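You operate a simulated robot arm through the tools that you are given. There is no shell and no other tool. Be economical: measure what you need, move in short steps, check, and stop when the job is done.

You are at the controls of a simulated robot arm. One attempt, no reset.

JOB
Tighten both screws of the hinged board with the ratchet driver.
Fine: clamp the board first, free it after; ratchet driver back in its stand.

Only the result counts: the job must be done as asked and must still hold three seconds after the hand-in. Knocking over, shifting, dropping, spilling or breaking anything else fails it.

ROBOT AND FRAMES
A 6-joint arm with a two-finger parallel gripper, fixed in place. Base frame: the origin is at the foot of the arm, x ahead of it, y to its left, z up; the work surface is at about z = 0.8. Units: m, degrees, N and s.
With the tool pointing down near the work surface it reaches from about 0.1 to 0.84 m from the base axis. Its first joint turns from -115.0 to 115.0 degrees. Payload 4.2 kg.
Tool frame: the origin (TCP) lies between the finger pads and is the grasp point; the fingertips stand 0.023 m ahead of it; z points along the fingers, y is the line along which they close. The gripper opens to 0.094 m. The fingers are 0.038 m wide and 0.01 m thick; the gripper's body (0.054 by 0.096 m) begins 0.039 m behind the TCP.
Orientation is told as [roll, pitch, yaw] about the base's x, y, z axes, in that order, counted from this pose: with the fingers straight down and closing along the base's y, the tool's x points along the base's -x, its y along +y and its z along -z.

CONTROLS
- The arm moves only by the tool servo_tool. Its argument "increments" is a list of rows, each a list of 7 numbers: the finger opening in m, from 0 to 0.094, then the shift along the tool's x, y, z in units of 500 mm (1.0 is 500 mm), then the turn, a rotation vector about the tool's x, y, z in units of 45 degrees (1.0 is 45 degrees). In form: [[jaw, x, y, z, ax, ay, az], ...]. A call has 1 to 12 rows; each row is the pose to reach, as a shift and turn from the pose commanded when the call began, along the tool's axes at that moment. A call with a number of a shift or a turn outside -1 to 1 is refused whole. A row lasts 0.2 s, in which the tool goes at most 0.05 m and 8.6 degrees; a call with a longer step from one row to the next is refused whole, and so is a gripper value outside its range. Where a pose cannot be reached the arm comes as near as it can. A force on the tool above 80 N (or 10 N above the force at the start of the call, whichever is more), or a blocked arm, ends the call early, and 0.2 s more pass. Each finger travels about 0.108 m/s and halts on what it meets, pressing with about 32 N; the grip force reading is that of the motor and also rises with nothing between the fingers. The clock runs only during rows and for 0.2 s after the last one: add rows that repeat a pose to give the fingers time. It gives the time, the measured TCP pose, the force on the tool (base axes), the opening and the grip force at its end, in the units of the frame above (readings bear some noise), with the torque about the TCP (base axes, N m) and any sound that the robot's microphone picked up.
- Cameras (640 x 400 px; columns grow to the right, rows downward): "scene" is fixed at [0.2219, 0.6515, 1.674]; the picture's right is [-0.70, -0.72, 0.00], its down [-0.54, 0.53, -0.66] and it looks along [0.47, -0.46, -0.76] (base axes); focal length 363 px, centre (320, 200). "wrist" rides on the gripper at [0.086, 0.016, -0.074] in the tool frame; the picture's right is [-0.18, 0.98, 0.00], its down [-0.58, -0.11, -0.81] and it looks along [-0.79, -0.15, 0.59] (tool axes); focal length 243 px, centre (320, 200). There is no depth. A picture from a camera that has moved, and an enlarged one, comes with that camera's place and axes in the base frame and with its lens.
- grab_frame(camera): a new picture of that camera. No time passes.
- move_column(by): slides the trunk up (or, below 0, down) by that many m; the arm rides with it, the base frame stays. It gives what a move gives, with no picture.
- zoom(camera, box): a new picture of the part [left, top, right, bottom] of that camera's present view, enlarged. No time passes.
- finish_job(): hands the job in; it is judged then, once.

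Go step by step. Nothing tells you positions but the pictures and the camera data: compare them with the known pose of the tool, close in by small moves and look again before you grip or let go. The budget is 120 turns and 84 pictures, counting those below and the enlarged ones. Unless the task says otherwise, let go and move clear before handing in, and close with one line.

The tools are called after "Request:" as name(argument=value, ...) on one line, values as JSON. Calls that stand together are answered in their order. servo_tool: Moves the arm, as the interface text tells. Its arguments: {"type":"object","properties":{"increments":{"type":"array"}},"required":["increments"]} The other tools are called the same way: move_column (by) slides the trunk up or down; grab_frame (camera) takes a picture; zoom (camera, box) takes an enlarged picture of a part of a camera's view; finish_job () hands the job in.

At the start:

```text
time: 0.0
eef_pos: [0.503, 0.03, 1.2306]
tcp_rot: [-0.1, 0.0, 0.1]
force: [-0.4, -0.1, 0.0]
ft_torque: [-0.01, -0.03, -0.01]
width: 0.0941
grip_force: 0.0
trunk travel left (down, up): [-0.875, 0.115]
```

scene: 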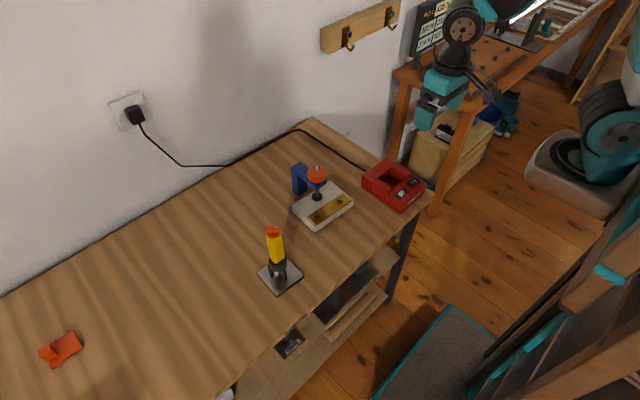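
wrist: 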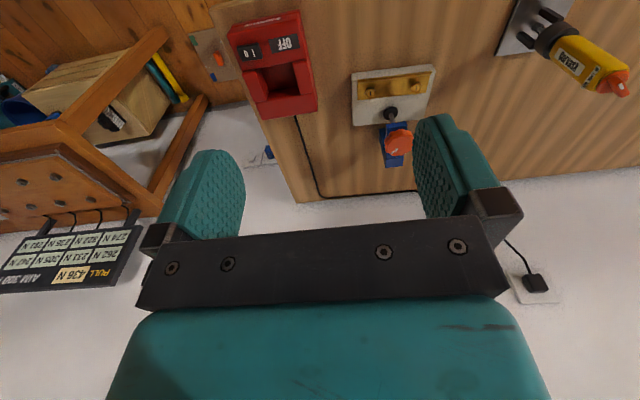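

I see the driver upright in its stand (about [0.65, 0.39]), and the small board with a clamp and two screws (about [0.73, 0.14]). I'll take closer looks first.

Request:
zoom(camera="scene", box=[270, 140, 430, 240])

Request:
zoom(camera="scene", box=[216, 210, 344, 300])

Request:
zoom(camera="wrist", box=[220, 0, 460, 150])

```text
4.00 times, centred on (350, 190) of scene
camera zoom: at [0.2219, 0.6515, 1.674], right [-0.7, -0.72, 0.0], down [-0.54, 0.53, -0.66], along [0.47, -0.46, -0.76], focal length 1453 px, centre (200, 240)
```

zoom: 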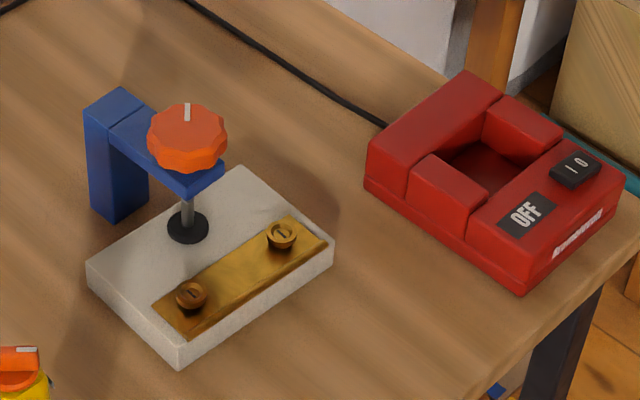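

```text
4.44 times, centred on (280, 255) of scene
camera zoom: at [0.2219, 0.6515, 1.674], right [-0.7, -0.72, 0.0], down [-0.54, 0.53, -0.66], along [0.47, -0.46, -0.76], focal length 1614 px, centre (498, -44)
```

zoom: 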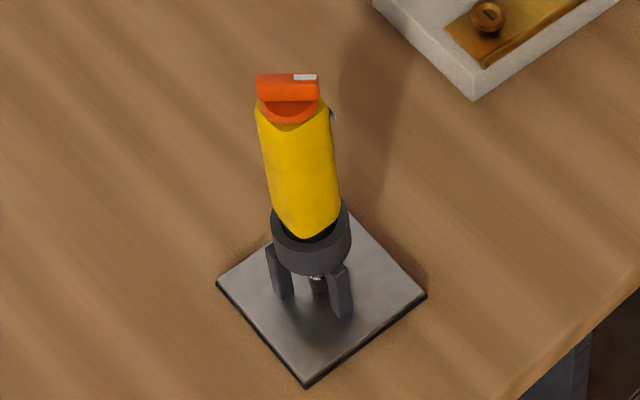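

```text
2.67 times, centred on (340, 75) of wrist
camera zoom: at [0.4157, 0.047, 1.3057], right [0.18, 0.98, 0.0], down [0.58, -0.11, 0.81], along [0.79, -0.15, -0.59], focal length 647 px, centre (267, 533)
```

zoom: 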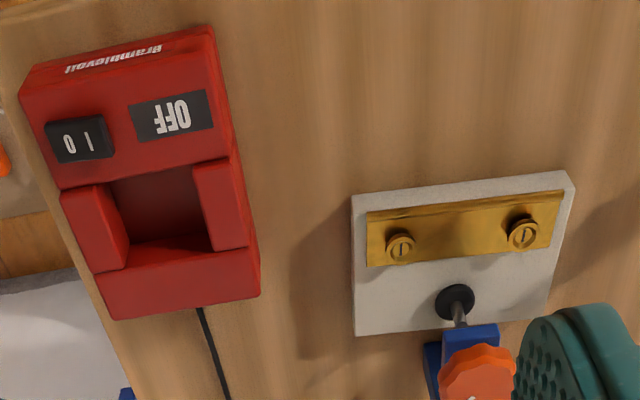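

The board has two slotted screws and a screw clamp with an orange knob; I want to see the other items and the driver markings closely.

Request:
zoom(camera="scene", box=[20, 310, 116, 370])

Request:
zoom(camera="wrist", box=[480, 0, 640, 100])

Request:
zoom(camera="scene", box=[250, 215, 314, 255])

Request:
zoom(camera="scene", box=[400, 0, 560, 100])

```text
6.67 times, centred on (68, 340) of scene
camera zoom: at [0.2219, 0.6515, 1.674], right [-0.7, -0.72, 0.0], down [-0.54, 0.53, -0.66], along [0.47, -0.46, -0.76], focal length 2421 px, centre (2000, -733)
```

zoom: 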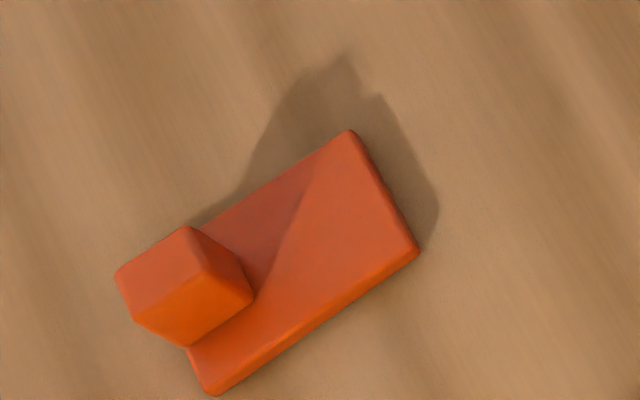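

```text
4.00 times, centred on (560, 50) of wrist
camera zoom: at [0.4157, 0.047, 1.3057], right [0.18, 0.98, 0.0], down [0.58, -0.11, 0.81], along [0.79, -0.15, -0.59], focal length 970 px, centre (-640, 800)
```

zoom: 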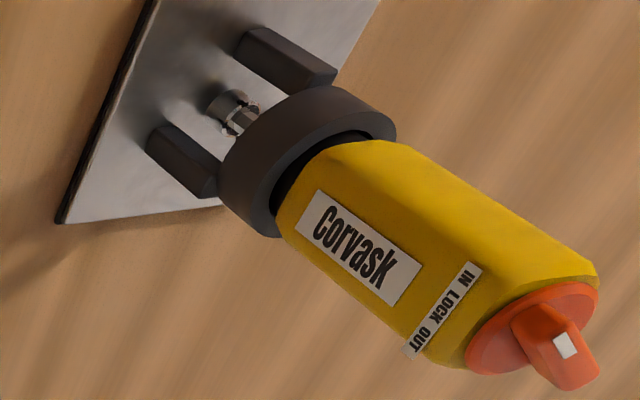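

```text
10.00 times, centred on (282, 235) of scene
camera zoom: at [0.2219, 0.6515, 1.674], right [-0.7, -0.72, 0.0], down [-0.54, 0.53, -0.66], along [0.47, -0.46, -0.76], focal length 3632 px, centre (700, -150)
```

zoom: 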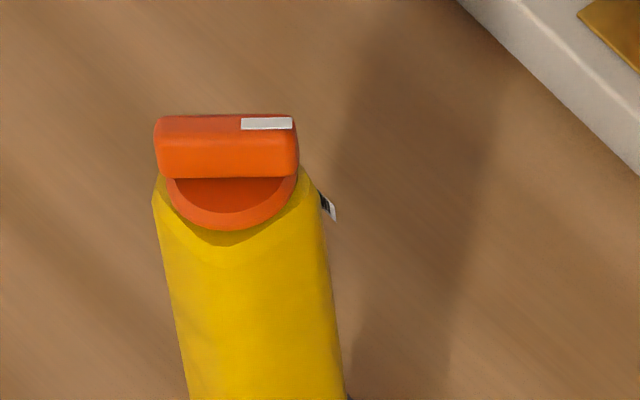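

```text
4.00 times, centred on (480, 50) of scene
camera zoom: at [0.2219, 0.6515, 1.674], right [-0.7, -0.72, 0.0], down [-0.54, 0.53, -0.66], along [0.47, -0.46, -0.76], focal length 1453 px, centre (-320, 800)
```

zoom: 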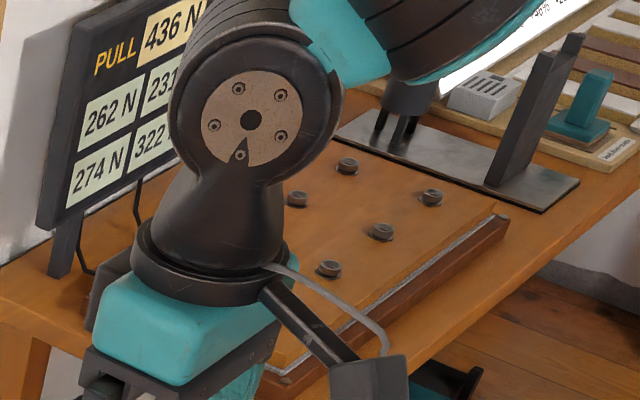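

The driver's dial points around "LOCK" on an IN/LOCK/OUT scale, so it likely has to be set to IN. The driver axis is near [0.642, 0.389] with its top at z≈1.007. I'll move in to see the dial.

Request:
servo_tool(increments=[[0.094, -0.0194, 0.0718, 0.034, 0, 0, 0], [0.094, -0.0388, 0.1436, 0.068, 0, 0, 0], [0.094, -0.0582, 0.2154, 0.102, 0, 0, 0], [0.094, -0.0776, 0.2872, 0.136, 0, 0, 0], [0.094, -0.097, 0.359, 0.17, 0, 0, 0], [0.094, -0.1164, 0.4308, 0.204, 0, 0, 0], [0.094, -0.1358, 0.5026, 0.238, 0, 0, 0], [0.094, -0.1552, 0.5744, 0.272, 0, 0, 0], [0.094, -0.1746, 0.6462, 0.306, 0, 0, 0], [0.094, -0.194, 0.718, 0.34, 0, 0, 0], [0.094, -0.194, 0.718, 0.34, 0, 0, 0]])

Request:
grab_frame(camera="wrist")

Request:
grab_frame(camera="scene")

```text
time: 2.4
eef_pos: [0.6008, 0.3906, 1.0601]
tcp_rot: [-0.1, -0.1, 0.1]
force: [0.0, 0.4, -0.5]
ft_torque: [0.01, 0.02, -0.02]
width: 0.0943
grip_force: 0.1
trunk travel left (down, up): [-0.875, 0.115]
```

```text
74 pictures are left
camera wrist: at [0.5145, 0.4074, 1.1356], right [0.18, 0.98, 0.0], down [0.58, -0.11, 0.81], along [0.79, -0.15, -0.59], focal length 243 px, centre (320, 200)
```

wrist: 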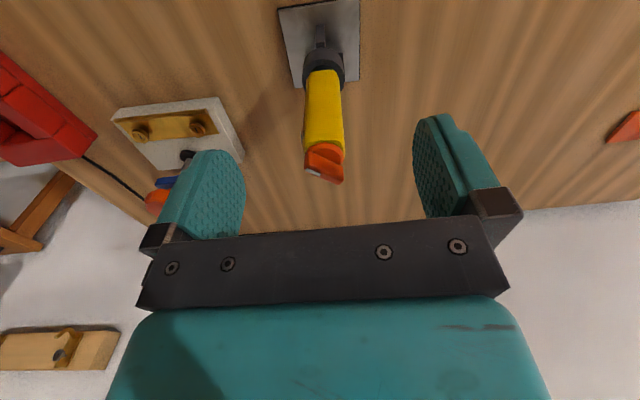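

```text
73 pictures are left
```

scene: 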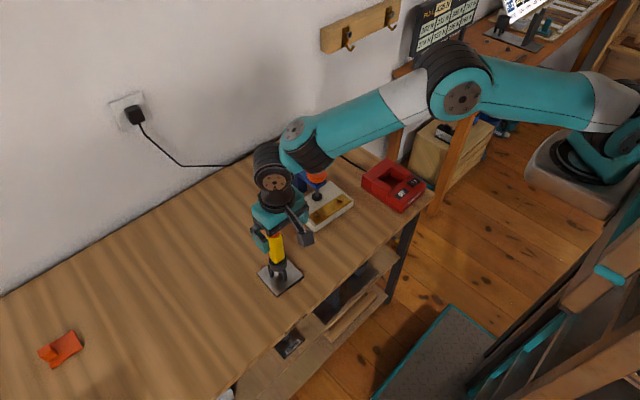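

Request:
zoom(camera="wrist", box=[264, 110, 392, 190])

```text
5.00 times, centred on (328, 150) of wrist
camera zoom: at [0.5145, 0.4074, 1.1356], right [0.18, 0.98, 0.0], down [0.58, -0.11, 0.81], along [0.79, -0.15, -0.59], focal length 1213 px, centre (280, 450)
```

zoom: 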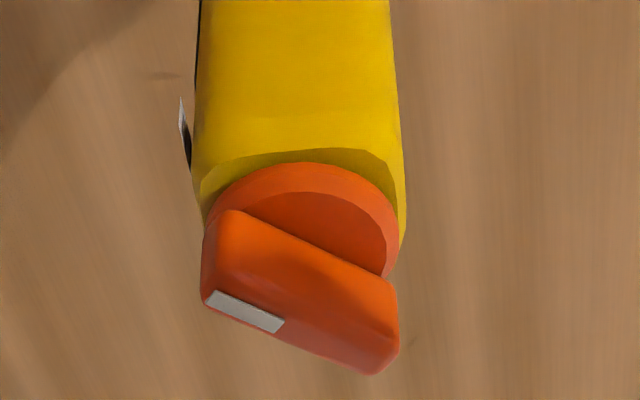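

The dial mark points to about 225° in base, and I need to see it against the label, which faces roughly −y. I'll swing the camera round to the −y side.

Request:
servo_tool(increments=[[0.094, -0.01, -0.05, 0, 0, 0, 0], [0.094, -0.02, -0.1, 0, 0, 0, -0.16], [0.094, -0.04, -0.15, 0, 0, 0, -0.33], [0.094, -0.058, -0.2, 0, 0, 0, -0.5], [0.094, -0.058, -0.22, 0, 0, 0, -0.67], [0.094, -0.058, -0.22, 0, 0, 0, -0.84], [0.094, -0.058, -0.22, 0, 0, 0, -1.0]])

Request:
servo_tool(increments=[[0.094, 0, 0, 0, 0, 0, -0.16], [0.094, 0, 0, 0, 0, 0, -0.33], [0.094, 0, 0, 0, 0, 0, -0.5], [0.094, 0, 0, 0, 0, 0, -0.67], [0.094, 0, 0, 0, 0, 0, -0.67]])

Request:
grab_frame(camera="wrist")

```text
time: 4.0
eef_pos: [0.6275, 0.2793, 1.0593]
tcp_rot: [0.0, 0.0, 45.2]
force: [1.0, 0.1, -0.4]
ft_torque: [0.01, 0.0, 0.01]
width: 0.0939
grip_force: 0.0
trunk travel left (down, up): [-0.875, 0.115]
```

```text
time: 5.2
eef_pos: [0.6277, 0.2794, 1.0592]
tcp_rot: [0.1, -0.1, 75.3]
force: [-0.9, -0.6, 0.0]
ft_torque: [0.01, 0.01, 0.0]
width: 0.094
grip_force: 0.0
trunk travel left (down, up): [-0.875, 0.115]
```

```text
71 pictures are left
camera wrist: at [0.5906, 0.2008, 1.1357], right [-0.9, 0.43, 0.0], down [0.25, 0.53, 0.81], along [0.35, 0.73, -0.59], focal length 243 px, centre (320, 200)
```

wrist: 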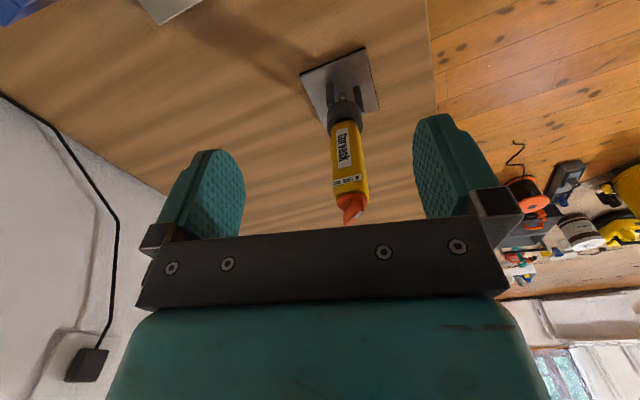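

Request:
zoom(camera="wrist", box=[302, 165, 398, 225])

```text
6.67 times, centred on (350, 195) of wrist
camera zoom: at [0.5906, 0.2008, 1.1357], right [-0.9, 0.43, 0.0], down [0.25, 0.53, 0.81], along [0.35, 0.73, -0.59], focal length 1618 px, centre (120, 233)
```

zoom: 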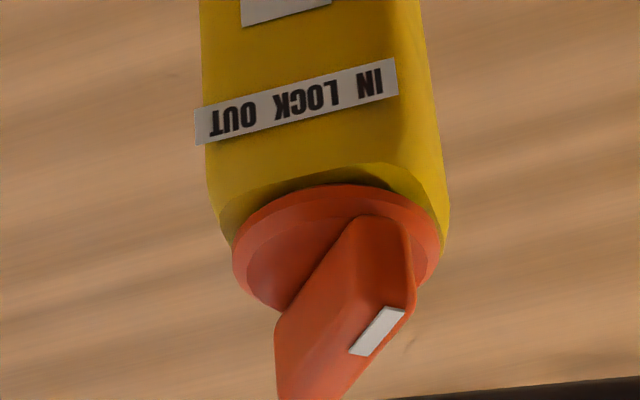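

The mark points to the IN side (about 40° past LOCK), so the dial is already on IN. Next I'll inspect the clamp, from the −x side.

Request:
servo_tool(increments=[[0.094, 0.039, -0.034, 0, 0, 0, 0.16], [0.094, 0.078, -0.068, 0, 0, 0, 0.33], [0.094, 0.117, -0.102, 0, 0, 0, 0.5], [0.094, 0.157, -0.137, 0, 0, 0, 0.67], [0.094, 0.196, -0.171, 0, 0, 0, 0.84], [0.094, 0.235, -0.206, 0, 0, 0, 1.0], [0.094, 0.235, -0.206, 0, 0, 0, 1.0]])

Request:
servo_tool(increments=[[0.094, 0, 0, 0, 0, 0, 0.16], [0.094, 0, 0, 0, 0, 0, 0.33], [0.094, 0, 0, 0, 0, 0, 0.5], [0.094, 0, 0, 0, 0, 0, 0.67], [0.094, 0, 0, 0, 0, 0, 0.67]])

Request:
grab_frame(camera="wrist")

```text
time: 6.8
eef_pos: [0.6981, 0.1384, 1.0597]
tcp_rot: [0.0, 0.1, 30.0]
force: [-0.2, 0.0, 0.3]
ft_torque: [0.0, 0.0, 0.0]
width: 0.094
grip_force: 0.2
trunk travel left (down, up): [-0.875, 0.115]
```

```text
time: 8.0
eef_pos: [0.698, 0.1391, 1.0599]
tcp_rot: [0.0, 0.0, -0.2]
force: [-0.6, 0.4, -0.2]
ft_torque: [0.0, -0.02, 0.02]
width: 0.0939
grip_force: 0.1
trunk travel left (down, up): [-0.875, 0.115]
```

```text
69 pictures are left
camera wrist: at [0.6111, 0.1563, 1.1357], right [0.19, 0.98, 0.0], down [0.58, -0.11, 0.81], along [0.79, -0.15, -0.59], focal length 243 px, centre (320, 200)
```

wrist: 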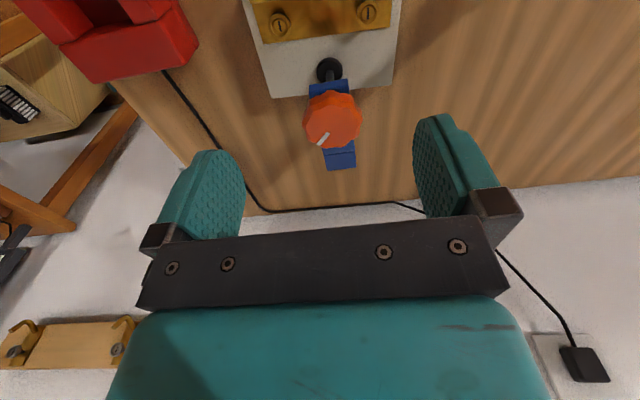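

Request:
zoom(camera="wrist", box=[232, 0, 424, 120])

Request:
zoom(camera="wrist", box=[284, 60, 380, 180])

```text
3.33 times, centred on (328, 60) of wrist
camera zoom: at [0.6111, 0.1563, 1.1357], right [0.19, 0.98, 0.0], down [0.58, -0.11, 0.81], along [0.79, -0.15, -0.59], focal length 809 px, centre (293, 667)
```

zoom: 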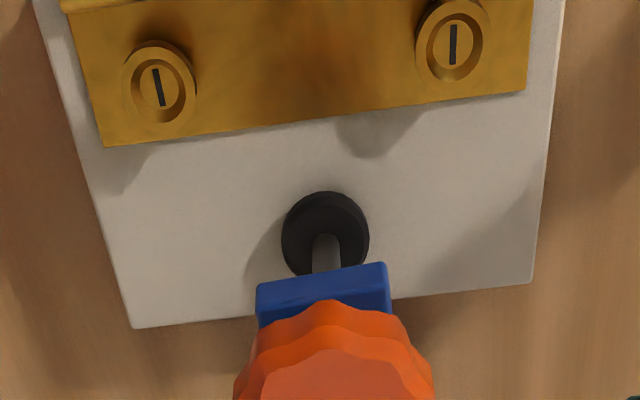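

```text
3.33 times, centred on (332, 120) of wrist
camera zoom: at [0.6111, 0.1563, 1.1357], right [0.19, 0.98, 0.0], down [0.58, -0.11, 0.81], along [0.79, -0.15, -0.59], focal length 809 px, centre (280, 467)
```

zoom: 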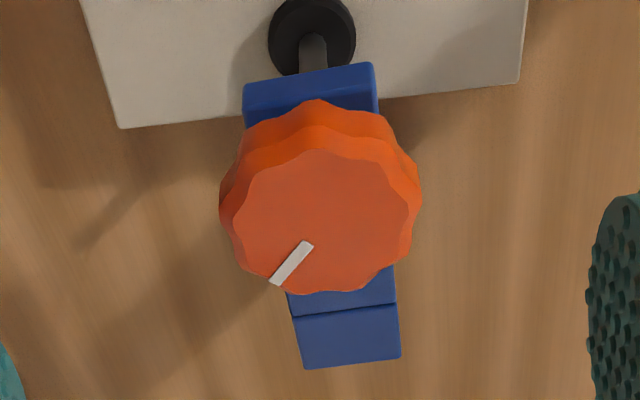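

The knob is around [0.762, 0.139] with its top near z≈0.93. The pad seems to hover slightly above the board. I'll go to just above the knob and check alignment.

Request:
servo_tool(increments=[[0.094, -0.064, 0, 0.0, 0, 0, 0], [0.094, -0.128, 0, 0.04, 0, 0, 0], [0.094, -0.128, 0, 0.1, 0, 0, 0], [0.094, -0.128, 0, 0.16, 0, 0, 0], [0.094, -0.128, 0, 0.16, 0, 0, 0]])

Request:
grab_frame(camera="wrist")

Request:
zoom(camera="scene", box=[270, 140, 398, 220])

```text
time: 9.2
eef_pos: [0.761, 0.14, 0.9781]
tcp_rot: [0.0, 0.0, -0.1]
force: [0.5, 0.9, 0.4]
ft_torque: [-0.03, 0.0, -0.01]
width: 0.0938
grip_force: 0.0
trunk travel left (down, up): [-0.875, 0.115]
```

```text
66 pictures are left
camera wrist: at [0.6747, 0.1571, 1.0548], right [0.18, 0.98, 0.0], down [0.58, -0.11, 0.81], along [0.79, -0.15, -0.59], focal length 243 px, centre (320, 200)
```

wrist: 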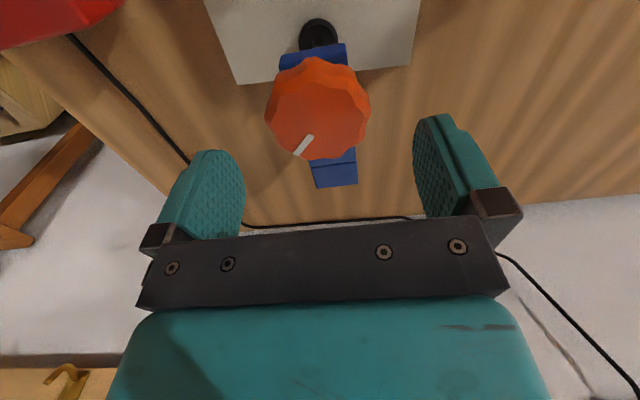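

```text
5.00 times, centred on (334, 180) of scene
camera zoom: at [0.2219, 0.6515, 1.674], right [-0.7, -0.72, 0.0], down [-0.54, 0.53, -0.66], along [0.47, -0.46, -0.76], focal length 1816 px, centre (250, 300)
```

zoom: 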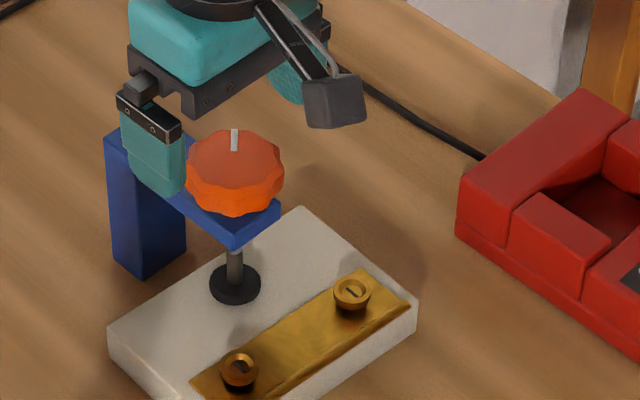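

TCP is centred over the knob. I'll pre-rotate to yaw +45°, descend and grip the knob's upper part.

Request:
servo_tool(increments=[[0.094, 0, 0, 0, 0, 0, -0.18], [0.094, 0, 0, 0, 0, 0, -0.36], [0.094, 0, 0, 0, 0, 0, -0.54], [0.094, 0, 0, 0, 0, 0, -0.72], [0.094, 0, 0, 0, 0, 0, -0.9], [0.094, 0, 0, 0.03, 0, 0, -1.0], [0.094, 0, 0, 0.06, 0, 0, -1.0], [0.094, 0, 0, 0.082, 0, 0, -1.0], [0.094, 0, 0, 0.082, 0, 0, -1.0], [0.05, 0, 0, 0.082, 0, 0, -1.0], [0.05, 0, 0, 0.082, 0, 0, -1.0], [0.05, 0, 0, 0.082, 0, 0, -1.0]])

Request:
zoom(camera="scene", box=[270, 140, 398, 220])

```text
time: 11.8
eef_pos: [0.7594, 0.1423, 0.9385]
tcp_rot: [0.1, 0.1, 45.3]
force: [-16.4, 19.5, -2.5]
ft_torque: [-0.17, 0.18, -0.16]
width: 0.0616
grip_force: 12.9
trunk travel left (down, up): [-0.875, 0.115]
```

```text
5.00 times, centred on (334, 180) of scene
camera zoom: at [0.2219, 0.6515, 1.674], right [-0.7, -0.72, 0.0], down [-0.54, 0.53, -0.66], along [0.47, -0.46, -0.76], focal length 1816 px, centre (250, 300)
```

zoom: 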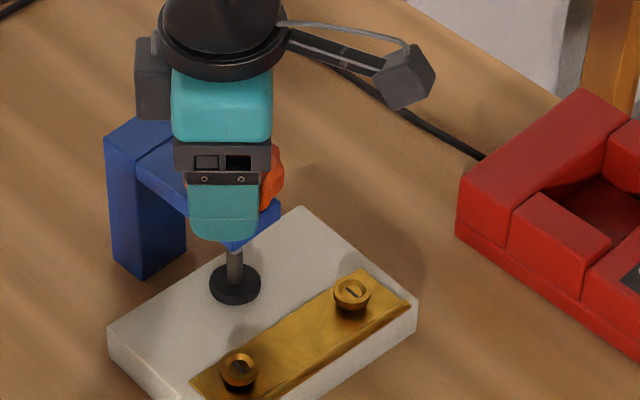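

One finger touched first; lateral force is 25 N, so I'll shift the tool about 3 mm along its +y to centre and let the grip settle.

Request:
servo_tool(increments=[[0.05, 0, 0.004, 0, 0, 0, 0], [0.05, 0, 0.007, 0, 0, 0, 0], [0.04, 0, 0.007, 0, 0, 0, 0], [0.04, 0, 0.007, 0, 0, 0, 0]])

```text
time: 12.8
eef_pos: [0.7574, 0.1425, 0.9387]
tcp_rot: [0.0, 0.0, 45.1]
force: [-17.6, 15.9, -6.9]
ft_torque: [0.32, -1.19, -0.12]
width: 0.056
grip_force: 45.1
trunk travel left (down, up): [-0.875, 0.115]
```

Request:
servo_tool(increments=[[0.04, 0, 0.006, 0, 0, 0, 0], [0.04, 0, 0.006, 0, 0, 0, 0], [0.04, 0, 0.006, 0, 0, 0, 0]])

Request:
grab_frame(camera="wrist")

```text
time: 13.6
eef_pos: [0.759, 0.143, 0.9385]
tcp_rot: [-0.1, 0.0, 44.8]
force: [6.9, 7.6, -9.6]
ft_torque: [0.2, 0.48, 0.02]
width: 0.0559
grip_force: 45.3
trunk travel left (down, up): [-0.875, 0.115]
```

```text
63 pictures are left
camera wrist: at [0.6858, 0.0945, 1.0147], right [-0.56, 0.83, 0.0], down [0.49, 0.33, 0.81], along [0.67, 0.45, -0.59], focal length 243 px, centre (320, 200)
```

wrist: 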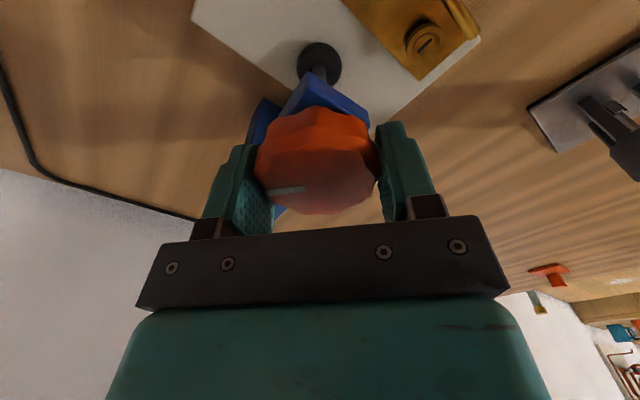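

Gripped and centred with low forces. Now I turn clockwise (yaw negative) 45° and read torque.

Request:
servo_tool(increments=[[0.04, 0, 0, 0, 0, 0, 0.18], [0.04, 0, 0, 0, 0, 0, 0.36], [0.04, 0, 0, 0, 0, 0, 0.54], [0.04, 0, 0, 0, 0, 0, 0.72], [0.04, 0, 0, 0, 0, 0, 0.9], [0.04, 0, 0, 0, 0, 0, 1.0]])

Request:
zoom(camera="scene", box=[270, 140, 398, 220])

```text
time: 15.0
eef_pos: [0.7604, 0.1399, 0.9386]
tcp_rot: [-0.1, -0.1, -0.5]
force: [23.8, -26.6, 1.2]
ft_torque: [0.51, -0.44, 0.12]
width: 0.0559
grip_force: 44.8
trunk travel left (down, up): [-0.875, 0.115]
```

```text
5.00 times, centred on (334, 180) of scene
camera zoom: at [0.2219, 0.6515, 1.674], right [-0.7, -0.72, 0.0], down [-0.54, 0.53, -0.66], along [0.47, -0.46, -0.76], focal length 1816 px, centre (250, 300)
```

zoom: 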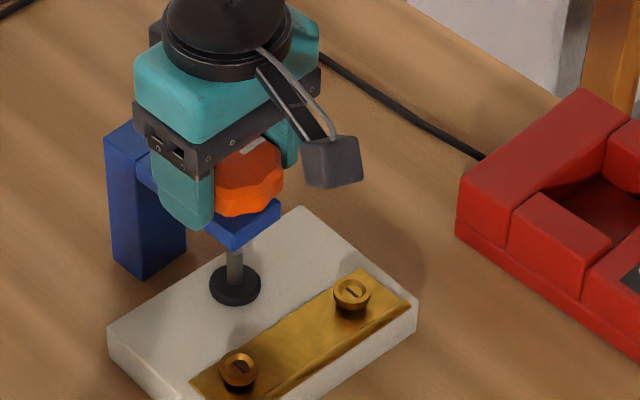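

The knob turns freely so far. I'll relieve side force and keep turning.

Request:
servo_tool(increments=[[0.04, -0.004, -0.005, 0, 0, 0, 0.0], [0.04, -0.004, -0.005, 0, 0, 0, 0.18], [0.04, -0.004, -0.005, 0, 0, 0, 0.36], [0.04, -0.004, -0.005, 0, 0, 0, 0.54], [0.04, -0.004, -0.005, 0, 0, 0, 0.72], [0.04, -0.004, -0.005, 0, 0, 0, 0.9], [0.04, -0.004, -0.005, 0, 0, 0, 1.0], [0.04, -0.004, -0.005, 0, 0, 0, 1.0]])

Request:
zoom(camera="scene", box=[270, 140, 398, 220])

```text
time: 16.8
eef_pos: [0.7582, 0.1367, 0.9393]
tcp_rot: [-0.2, -0.1, -45.5]
force: [-7.0, -37.7, 22.6]
ft_torque: [-0.02, 0.79, 0.1]
width: 0.0558
grip_force: 45.2
trunk travel left (down, up): [-0.875, 0.115]
```

```text
5.00 times, centred on (334, 180) of scene
camera zoom: at [0.2219, 0.6515, 1.674], right [-0.7, -0.72, 0.0], down [-0.54, 0.53, -0.66], along [0.47, -0.46, -0.76], focal length 1816 px, centre (250, 300)
```

zoom: 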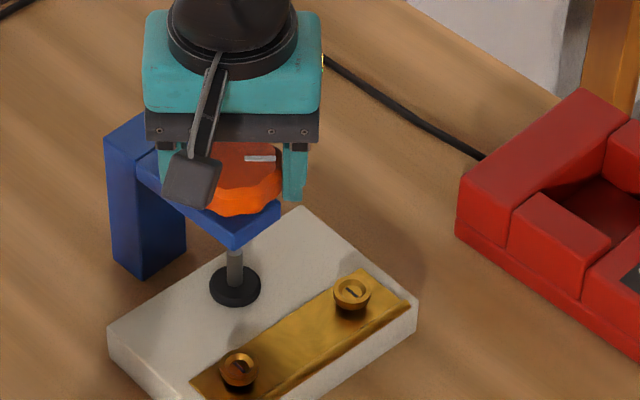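

Turning works. From the three gripped poses, the knob axis is at about (0.7554, 0.1403). I'll open, check force, go back to yaw +45° centred on that axis.

Request:
servo_tool(increments=[[0.094, 0, 0, 0, 0, 0, 0], [0.094, 0, 0, 0, 0, 0, 0], [0.094, 0, 0, 0, 0, 0, 0]])

Request:
zoom(camera="wrist", box=[160, 0, 480, 240])

```text
time: 17.6
eef_pos: [0.7584, 0.1421, 0.9374]
tcp_rot: [0.0, 0.0, -44.9]
force: [-0.2, 1.3, 0.1]
ft_torque: [0.02, -0.01, -0.01]
width: 0.0941
grip_force: 0.0
trunk travel left (down, up): [-0.875, 0.115]
```

```text
1.67 times, centred on (320, 120) of wrist
camera zoom: at [0.7094, 0.2152, 1.0141], right [0.82, 0.57, 0.0], down [0.33, -0.49, 0.81], along [0.46, -0.66, -0.59], focal length 404 px, centre (320, 333)
```

zoom: 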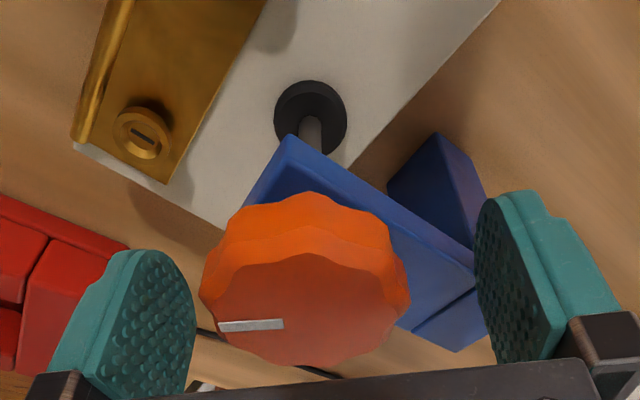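

Request:
servo_tool(increments=[[0.094, 0.002, -0.007, -0.006, 0, 0, -0.18], [0.094, 0.002, -0.007, -0.006, 0, 0, -0.36], [0.094, 0.002, -0.007, -0.006, 0, 0, -0.54], [0.094, 0.002, -0.007, -0.006, 0, 0, -0.72], [0.094, 0.002, -0.007, -0.006, 0, 0, -0.9], [0.094, 0.002, -0.007, -0.006, 0, 0, -1.0]])

Request:
servo_tool(increments=[[0.094, 0, 0, 0, 0, 0, -0.18], [0.094, 0, 0, 0, 0, 0, -0.36], [0.094, 0, 0, 0, 0, 0, -0.54], [0.094, 0, 0, 0, 0, 0, -0.72], [0.094, 0, 0, 0, 0, 0, -0.9], [0.094, 0, 0, 0, 0, 0, -1.0], [0.04, 0, 0, 0, 0, 0, -1.0], [0.04, 0, 0, 0, 0, 0, -1.0], [0.04, 0, 0, 0, 0, 0, -1.0]])

Request:
servo_tool(increments=[[0.04, 0, 0, 0, 0, 0, 0.18], [0.04, 0, 0, 0, 0, 0, 0.36], [0.04, 0, 0, 0, 0, 0, 0.54], [0.04, 0, 0, 0, 0, 0, 0.72], [0.04, 0, 0, 0, 0, 0, 0.9], [0.04, 0, 0, 0, 0, 0, 1.0]])

```text
time: 19.0
eef_pos: [0.7555, 0.1392, 0.9418]
tcp_rot: [0.0, -0.1, 0.2]
force: [0.2, 0.1, 0.0]
ft_torque: [0.01, -0.01, -0.01]
width: 0.0939
grip_force: 0.0
trunk travel left (down, up): [-0.875, 0.115]
```

```text
time: 21.0
eef_pos: [0.7552, 0.1397, 0.9422]
tcp_rot: [0.1, 0.0, 45.1]
force: [-8.1, 6.2, -1.0]
ft_torque: [0.41, 0.04, -0.01]
width: 0.0556
grip_force: 44.7
trunk travel left (down, up): [-0.875, 0.115]
```

```text
time: 22.4
eef_pos: [0.7554, 0.14, 0.9428]
tcp_rot: [0.0, -0.1, 0.1]
force: [-12.1, 9.9, 1.4]
ft_torque: [-0.23, 0.54, 0.03]
width: 0.0557
grip_force: 44.6
trunk travel left (down, up): [-0.875, 0.115]
```

The axis is right: low forces. Continue turning.

Request:
servo_tool(increments=[[0.04, 0, 0, 0, 0, 0, 0.18], [0.04, 0, 0, 0, 0, 0, 0.36], [0.04, 0, 0, 0, 0, 0, 0.54], [0.04, 0, 0, 0, 0, 0, 0.72], [0.04, 0, 0, 0, 0, 0, 0.9], [0.04, 0, 0, 0, 0, 0, 1.0]])

Request:
zoom(camera="scene", box=[280, 160, 360, 210])

```text
time: 23.8
eef_pos: [0.7545, 0.1403, 0.9422]
tcp_rot: [0.0, 0.1, -45.1]
force: [-12.6, 12.0, -1.2]
ft_torque: [0.36, 0.08, 0.14]
width: 0.0557
grip_force: 44.9
trunk travel left (down, up): [-0.875, 0.115]
```

```text
8.00 times, centred on (320, 185) of scene
camera zoom: at [0.2219, 0.6515, 1.674], right [-0.7, -0.72, 0.0], down [-0.54, 0.53, -0.66], along [0.47, -0.46, -0.76], focal length 2906 px, centre (320, 320)
```

zoom: 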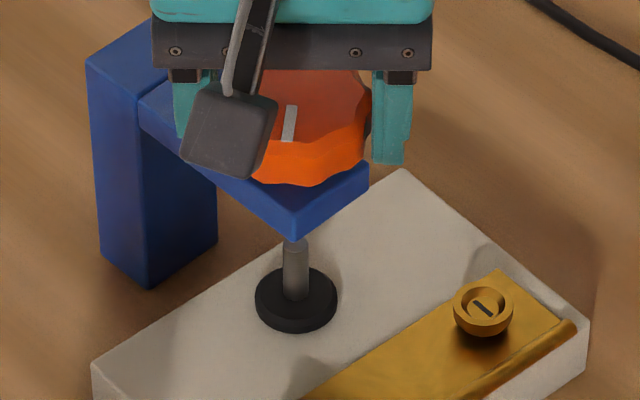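

Request:
servo_tool(increments=[[0.04, 0, 0, 0, 0, 0, 0.18], [0.04, 0, 0, 0, 0, 0, 0.36], [0.04, 0, 0, 0, 0, 0, 0.54], [0.04, 0, 0, 0, 0, 0, 0.54], [0.094, 0, 0, 0, 0, 0, 0.54], [0.094, 0, 0, 0, 0, 0, 0.54], [0.094, 0, 0, 0, 0, 0, 0.36], [0.094, 0, 0, 0, 0, 0, 0.18], [0.094, 0, 0, 0, 0, 0, 0]])

Request:
servo_tool(increments=[[0.094, 0, 0, 0, 0, 0, -0.18], [0.094, 0, 0, 0, 0, 0, -0.36], [0.094, 0, 0, 0, 0, 0, -0.54], [0.094, 0, 0, 0, 0, 0, -0.72], [0.094, 0, 0, 0, 0, 0, -0.9], [0.094, 0, 0, 0, 0, 0, -1.0]])

Request:
servo_tool(increments=[[0.094, 0, 0, 0, 0, 0, -0.18], [0.094, 0, 0, 0, 0, 0, -0.36], [0.094, 0, 0, 0, 0, 0, -0.54], [0.094, 0, 0, 0, 0, 0, -0.72], [0.094, 0, 0, 0, 0, 0, -0.9], [0.094, 0, 0, 0, 0, 0, -1.0], [0.04, 0, 0, 0, 0, 0, -1.0], [0.04, 0, 0, 0, 0, 0, -1.0], [0.04, 0, 0, 0, 0, 0, -1.0]])

Request:
servo_tool(increments=[[0.04, 0, 0, 0, 0, 0, 0.18], [0.04, 0, 0, 0, 0, 0, 0.36], [0.04, 0, 0, 0, 0, 0, 0.54], [0.04, 0, 0, 0, 0, 0, 0.72], [0.04, 0, 0, 0, 0, 0, 0.9], [0.04, 0, 0, 0, 0, 0, 1.0]])

```text
time: 25.8
eef_pos: [0.7562, 0.1393, 0.9418]
tcp_rot: [0.1, 0.0, -44.9]
force: [0.0, -0.1, 0.6]
ft_torque: [0.01, 0.03, 0.02]
width: 0.0939
grip_force: 0.0
trunk travel left (down, up): [-0.875, 0.115]
```

```text
time: 27.2
eef_pos: [0.757, 0.1388, 0.942]
tcp_rot: [0.0, 0.0, 0.1]
force: [-0.6, -0.3, -0.3]
ft_torque: [0.0, 0.01, 0.05]
width: 0.094
grip_force: 0.2
trunk travel left (down, up): [-0.875, 0.115]
```

```text
time: 29.2
eef_pos: [0.7542, 0.141, 0.9417]
tcp_rot: [-0.1, 0.1, 45.1]
force: [-3.6, 2.9, -0.2]
ft_torque: [0.28, 0.14, 0.04]
width: 0.0559
grip_force: 44.8
trunk travel left (down, up): [-0.875, 0.115]
```

```text
time: 30.6
eef_pos: [0.755, 0.1396, 0.9406]
tcp_rot: [0.1, 0.0, -0.1]
force: [-6.5, 4.1, 4.0]
ft_torque: [0.3, -0.07, 0.12]
width: 0.0555
grip_force: 45.2
trunk travel left (down, up): [-0.875, 0.115]
```

Request:
servo_tool(increments=[[0.04, 0, 0, 0, 0, 0, 0.18], [0.04, 0, 0, 0, 0, 0, 0.36], [0.04, 0, 0, 0, 0, 0, 0.54], [0.04, 0, 0, 0, 0, 0, 0.72], [0.04, 0, 0, 0, 0, 0, 0.9], [0.04, 0, 0, 0, 0, 0, 1.0]])

Request:
zoom(camera="scene", box=[280, 160, 360, 210])

```text
time: 32.0
eef_pos: [0.7554, 0.1395, 0.941]
tcp_rot: [0.0, 0.0, -45.1]
force: [-6.8, 7.5, -2.4]
ft_torque: [0.0, -0.71, 0.24]
width: 0.0559
grip_force: 45.3
trunk travel left (down, up): [-0.875, 0.115]
```

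```text
8.00 times, centred on (320, 185) of scene
camera zoom: at [0.2219, 0.6515, 1.674], right [-0.7, -0.72, 0.0], down [-0.54, 0.53, -0.66], along [0.47, -0.46, -0.76], focal length 2906 px, centre (320, 320)
```

zoom: 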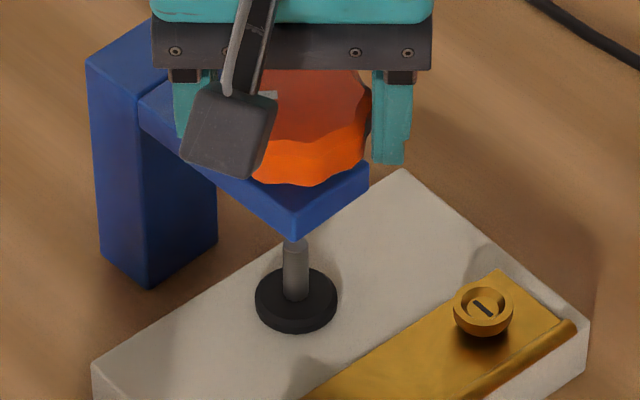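

Resisting torque is rising (0.24 N m). Another stroke.

Request:
servo_tool(increments=[[0.04, 0, 0, 0, 0, 0, 0.18], [0.04, 0, 0, 0, 0, 0, 0.36], [0.04, 0, 0, 0, 0, 0, 0.54], [0.04, 0, 0, 0, 0, 0, 0.54]])

Request:
servo_tool(increments=[[0.094, 0, 0, 0, 0, 0, 0], [0.094, 0, 0, 0, 0, 0, 0], [0.094, 0, 0, 0, 0, 0, -0.18], [0.094, 0, 0, 0, 0, 0, -0.36], [0.094, 0, 0, 0, 0, 0, -0.54], [0.094, 0, 0, 0, 0, 0, -0.72], [0.094, 0, 0, 0, 0, 0, -0.9], [0.094, 0, 0, 0, 0, 0, -1.0]])

Request:
servo_tool(increments=[[0.094, 0, 0, 0, 0, 0, -0.18], [0.094, 0, 0, 0, 0, 0, -0.36], [0.094, 0, 0, 0, 0, 0, -0.54], [0.094, 0, 0, 0, 0, 0, -0.72], [0.094, 0, 0, 0, 0, 0, -0.9], [0.094, 0, 0, 0, 0, 0, -1.0]])

Request:
servo_tool(increments=[[0.094, 0, 0, 0, 0, 0, -0.18], [0.094, 0, 0, 0, 0, 0, -0.36], [0.094, 0, 0, 0, 0, 0, -0.54], [0.04, 0, 0, 0, 0, 0, -0.54], [0.04, 0, 0, 0, 0, 0, -0.54], [0.04, 0, 0, 0, 0, 0, -0.54]])

Request:
servo_tool(increments=[[0.04, 0, 0, 0, 0, 0, 0.18], [0.04, 0, 0, 0, 0, 0, 0.36], [0.04, 0, 0, 0, 0, 0, 0.54], [0.04, 0, 0, 0, 0, 0, 0.72], [0.04, 0, 0, 0, 0, 0, 0.9], [0.04, 0, 0, 0, 0, 0, 1.0]])

```text
time: 33.0
eef_pos: [0.7545, 0.1401, 0.942]
tcp_rot: [-0.1, 0.0, -69.5]
force: [-8.8, 6.6, -5.7]
ft_torque: [0.79, 0.22, 0.3]
width: 0.0554
grip_force: 45.1
trunk travel left (down, up): [-0.875, 0.115]
```

```text
time: 34.8
eef_pos: [0.7557, 0.1381, 0.9422]
tcp_rot: [0.0, 0.0, -24.2]
force: [-0.4, 0.6, -1.0]
ft_torque: [0.02, -0.02, 0.01]
width: 0.0939
grip_force: 0.1
trunk travel left (down, up): [-0.875, 0.115]
```

```text
time: 36.2
eef_pos: [0.7565, 0.1406, 0.9411]
tcp_rot: [-0.1, 0.0, 20.8]
force: [0.5, -0.6, -0.5]
ft_torque: [-0.02, -0.04, 0.04]
width: 0.0941
grip_force: 0.0
trunk travel left (down, up): [-0.875, 0.115]
```

```text
time: 37.6
eef_pos: [0.7553, 0.1402, 0.9416]
tcp_rot: [0.0, -0.1, 45.2]
force: [-4.6, 3.4, 0.1]
ft_torque: [0.2, 0.19, 0.06]
width: 0.0557
grip_force: 45.4
trunk travel left (down, up): [-0.875, 0.115]
```

```text
time: 39.0
eef_pos: [0.7553, 0.14, 0.9416]
tcp_rot: [0.1, 0.1, -0.1]
force: [-13.7, 1.1, 4.6]
ft_torque: [0.08, 0.8, 0.15]
width: 0.0556
grip_force: 45.0
trunk travel left (down, up): [-0.875, 0.115]
```

Request:
servo_tool(increments=[[0.04, 0, 0, 0, 0, 0, 0.18], [0.04, 0, 0, 0, 0, 0, 0.36], [0.04, 0, 0, 0, 0, 0, 0.54], [0.04, 0, 0, 0, 0, 0, 0.72], [0.04, 0, 0, 0, 0, 0, 0.9], [0.04, 0, 0, 0, 0, 0, 1.0]])

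Request:
servo_tool(increments=[[0.04, 0, 0, 0, 0, 0, 0.18], [0.04, 0, 0, 0, 0, 0, 0.36], [0.04, 0, 0, 0, 0, 0, 0.54], [0.04, 0, 0, 0, 0, 0, 0.54]])

Request:
zoom(camera="scene", box=[280, 160, 360, 210])

```text
time: 40.4
eef_pos: [0.7551, 0.1409, 0.9425]
tcp_rot: [0.1, 0.1, -45.1]
force: [-10.0, 1.0, 6.8]
ft_torque: [-0.32, 0.49, 0.27]
width: 0.0557
grip_force: 45.0
trunk travel left (down, up): [-0.875, 0.115]
```

```text
time: 41.4
eef_pos: [0.755, 0.1399, 0.9421]
tcp_rot: [0.1, -0.1, -69.4]
force: [-7.9, 4.1, 4.6]
ft_torque: [-0.65, -0.31, 0.29]
width: 0.0555
grip_force: 45.1
trunk travel left (down, up): [-0.875, 0.115]
```

```text
8.00 times, centred on (320, 185) of scene
camera zoom: at [0.2219, 0.6515, 1.674], right [-0.7, -0.72, 0.0], down [-0.54, 0.53, -0.66], along [0.47, -0.46, -0.76], focal length 2906 px, centre (320, 320)
```

zoom: 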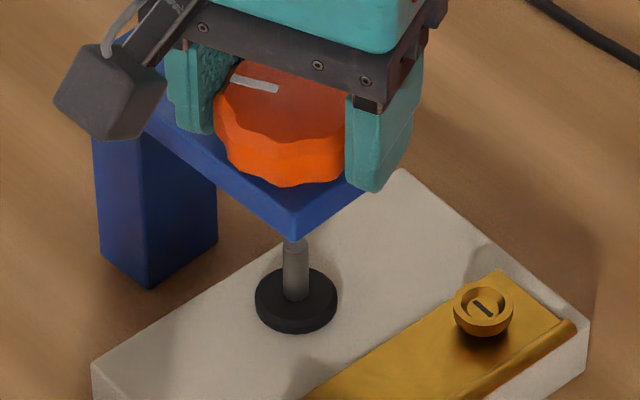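

The mark now sits at image-left, about 280–290° of total turn, so the last stroke hardly advanced it: the clamp appears tight. I'll release and verify the knob stays.

Request:
servo_tool(increments=[[0.094, 0, 0, 0, 0, 0, 0], [0.094, 0, 0, 0, 0, 0, 0], [0.094, 0, 0, 0, 0, 0, 0]])

Request:
zoom(camera="scene", box=[280, 160, 360, 210])

Request:
grab_frame(camera="wrist")

```text
time: 42.2
eef_pos: [0.755, 0.1393, 0.9403]
tcp_rot: [0.0, 0.0, -69.3]
force: [-0.3, 0.4, -1.0]
ft_torque: [0.0, -0.02, 0.02]
width: 0.094
grip_force: 0.0
trunk travel left (down, up): [-0.875, 0.115]
```

```text
8.00 times, centred on (320, 185) of scene
camera zoom: at [0.2219, 0.6515, 1.674], right [-0.7, -0.72, 0.0], down [-0.54, 0.53, -0.66], along [0.47, -0.46, -0.76], focal length 2906 px, centre (320, 320)
```

zoom: 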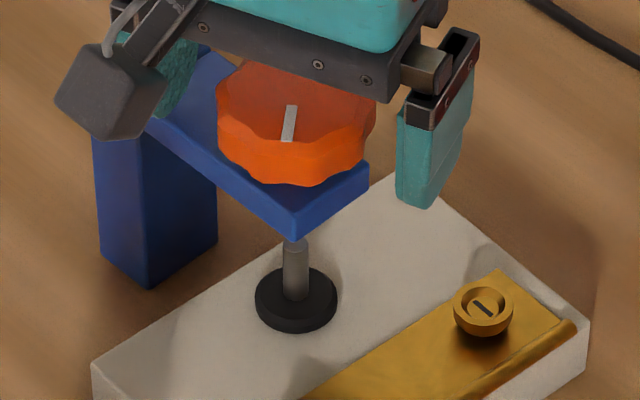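

```text
55 pictures are left
camera wrist: at [0.7405, 0.2268, 1.0176], right [0.98, 0.17, 0.0], down [0.1, -0.58, 0.81], along [0.14, -0.79, -0.59], focal length 243 px, centre (320, 200)
```

wrist: 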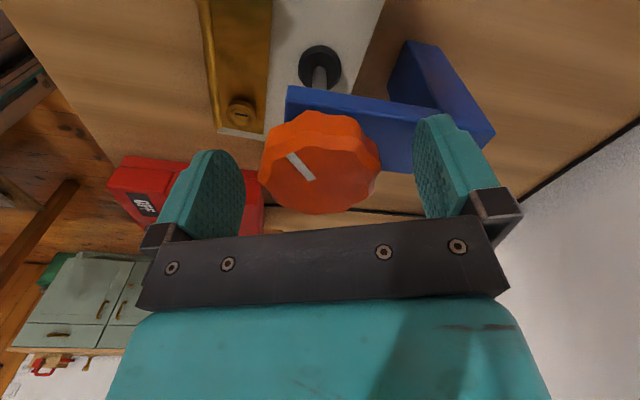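

On release the knob springs back to exactly half a turn from start (mark now opposite), so half a turn is its hard end. I'll check that the pad now sits on the board.

Request:
zoom(camera="wrist", box=[272, 25, 368, 105])

Request:
zoom(camera="scene", box=[301, 185, 333, 205])

```text
5.00 times, centred on (320, 65) of wrist
camera zoom: at [0.7405, 0.2268, 1.0176], right [0.98, 0.17, 0.0], down [0.1, -0.58, 0.81], along [0.14, -0.79, -0.59], focal length 1213 px, centre (320, 875)
```

zoom: 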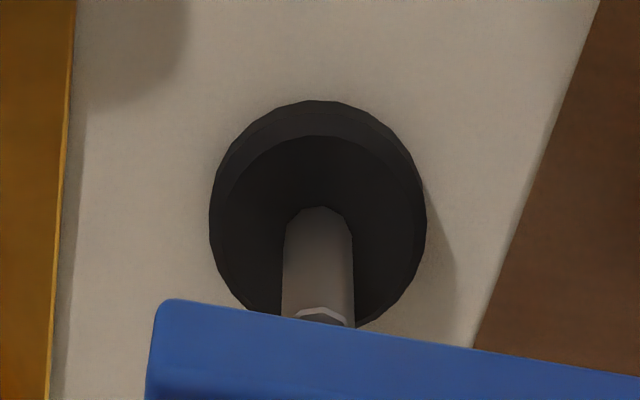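

```text
16.00 times, centred on (317, 195) of scene
camera zoom: at [0.2219, 0.6515, 1.674], right [-0.7, -0.72, 0.0], down [-0.54, 0.53, -0.66], along [0.47, -0.46, -0.76], focal length 5811 px, centre (368, 280)
```

zoom: 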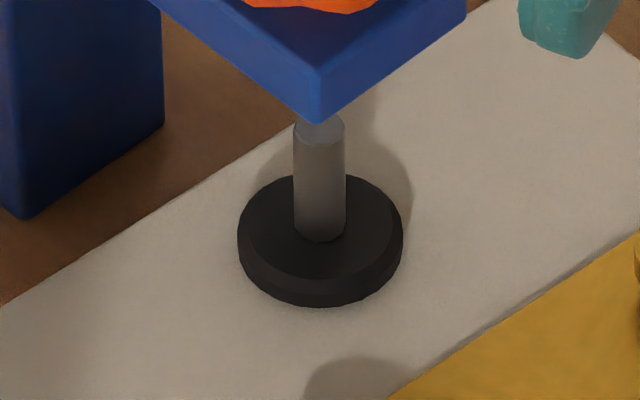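

The pad is down on the board, so the board is clamped. Next: rise, return to yaw ≈ −4°, and go above the driver.

Request:
servo_tool(increments=[[0.094, 0, 0, -0.08, 0, 0, 0], [0.094, 0, 0, -0.16, 0, 0, 0], [0.094, 0, 0, -0.24, 0, 0, -0.16], [0.094, 0, 0, -0.24, 0, 0, -0.33], [0.094, 0, 0, -0.24, 0, 0, -0.5], [0.094, 0, 0, -0.24, 0, 0, -0.67], [0.094, 0, 0, -0.24, 0, 0, -0.84], [0.094, 0, 0, -0.24, 0, 0, -1.0]])

Request:
servo_tool(increments=[[0.094, 0, 0, 0, 0, 0, -0.16], [0.094, 0, 0, 0, 0, 0, -0.33], [0.094, 0, 0, 0, 0, 0, -0.47], [0.094, 0, 0, 0, 0, 0, -0.47]])

```text
time: 44.0
eef_pos: [0.7555, 0.1401, 1.0625]
tcp_rot: [-0.1, 0.0, -24.3]
force: [0.0, -0.5, -0.6]
ft_torque: [-0.02, 0.0, -0.01]
width: 0.0941
grip_force: 0.0
trunk travel left (down, up): [-0.875, 0.115]
```

```text
time: 45.0
eef_pos: [0.7551, 0.1398, 1.0614]
tcp_rot: [0.0, 0.0, -3.1]
force: [0.8, 0.2, -0.2]
ft_torque: [0.01, 0.03, 0.01]
width: 0.0942
grip_force: 0.0
trunk travel left (down, up): [-0.875, 0.115]
```

Request:
servo_tool(increments=[[0.094, 0.041, 0.081, 0, 0, 0, 0], [0.094, 0.082, 0.162, 0, 0, 0, 0], [0.094, 0.123, 0.244, 0, 0, 0, 0], [0.094, 0.164, 0.325, 0, 0, 0, 0], [0.094, 0.205, 0.406, 0, 0, 0, 0], [0.094, 0.2466, 0.4874, 0, 0, 0, 0], [0.094, 0.2466, 0.4874, 0, 0, 0, 0]])

Request:
grab_frame(camera="wrist")

Request:
zoom(camera="scene", box=[216, 200, 344, 300])

```text
time: 46.6
eef_pos: [0.6464, 0.3914, 1.0612]
tcp_rot: [0.0, 0.0, -3.1]
force: [-0.3, -0.5, -0.3]
ft_torque: [0.02, 0.01, 0.02]
width: 0.0941
grip_force: 0.1
trunk travel left (down, up): [-0.875, 0.115]
```

```text
52 pictures are left
camera wrist: at [0.5617, 0.4133, 1.1376], right [0.24, 0.97, 0.0], down [0.57, -0.14, 0.81], along [0.78, -0.19, -0.59], focal length 243 px, centre (320, 200)
```

wrist: 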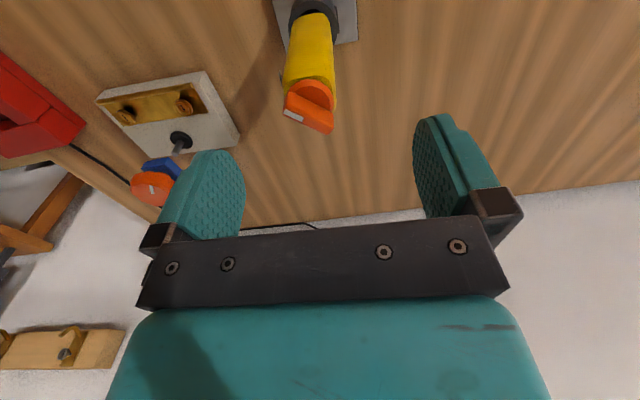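

```text
4.00 times, centred on (280, 250) of scene
camera zoom: at [0.2219, 0.6515, 1.674], right [-0.7, -0.72, 0.0], down [-0.54, 0.53, -0.66], along [0.47, -0.46, -0.76], focal length 1453 px, centre (480, 0)
```

zoom: 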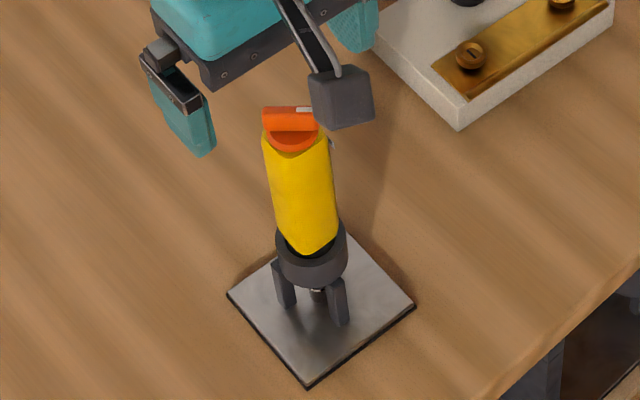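

The driver axis looks to be about (0.647, 0.389), top ≈1.005. I'll descend with open fingers to z≈0.985 and check alignment.

Request:
servo_tool(increments=[[0.094, -0.003, -0.005, 0.05, 0, 0, 0], [0.094, -0.003, -0.005, 0.1, 0, 0, 0], [0.094, -0.003, -0.005, 0.15, 0, 0, 0], [0.094, -0.003, -0.005, 0.15, 0, 0, 0]])

Request:
grab_frame(camera="wrist")

Request:
zoom(camera="scene", box=[216, 200, 344, 300])

```text
time: 47.6
eef_pos: [0.6467, 0.3863, 0.9866]
tcp_rot: [0.0, -0.1, -3.2]
force: [0.1, -0.1, 0.2]
ft_torque: [0.01, 0.03, 0.01]
width: 0.0939
grip_force: 0.1
trunk travel left (down, up): [-0.875, 0.115]
```

```text
50 pictures are left
camera wrist: at [0.5616, 0.4077, 1.063], right [0.24, 0.97, 0.0], down [0.57, -0.14, 0.81], along [0.78, -0.19, -0.59], focal length 243 px, centre (320, 200)
```

wrist: 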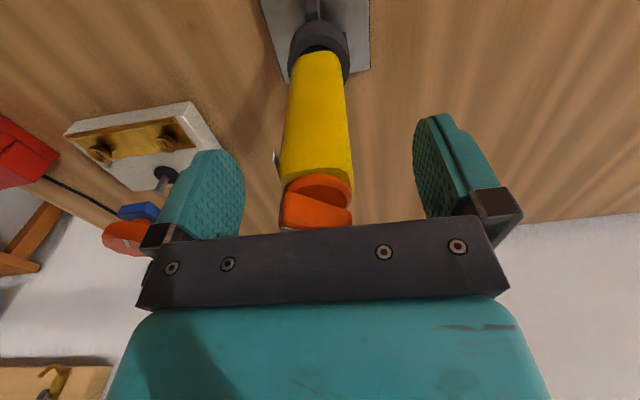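

```text
4.00 times, centred on (280, 250) of scene
camera zoom: at [0.2219, 0.6515, 1.674], right [-0.7, -0.72, 0.0], down [-0.54, 0.53, -0.66], along [0.47, -0.46, -0.76], focal length 1453 px, centre (480, 0)
```

zoom: 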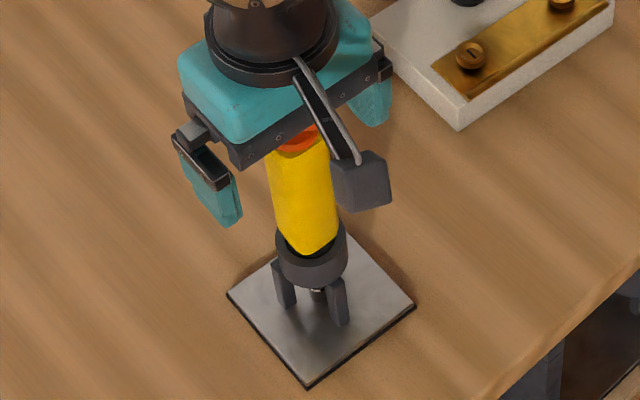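

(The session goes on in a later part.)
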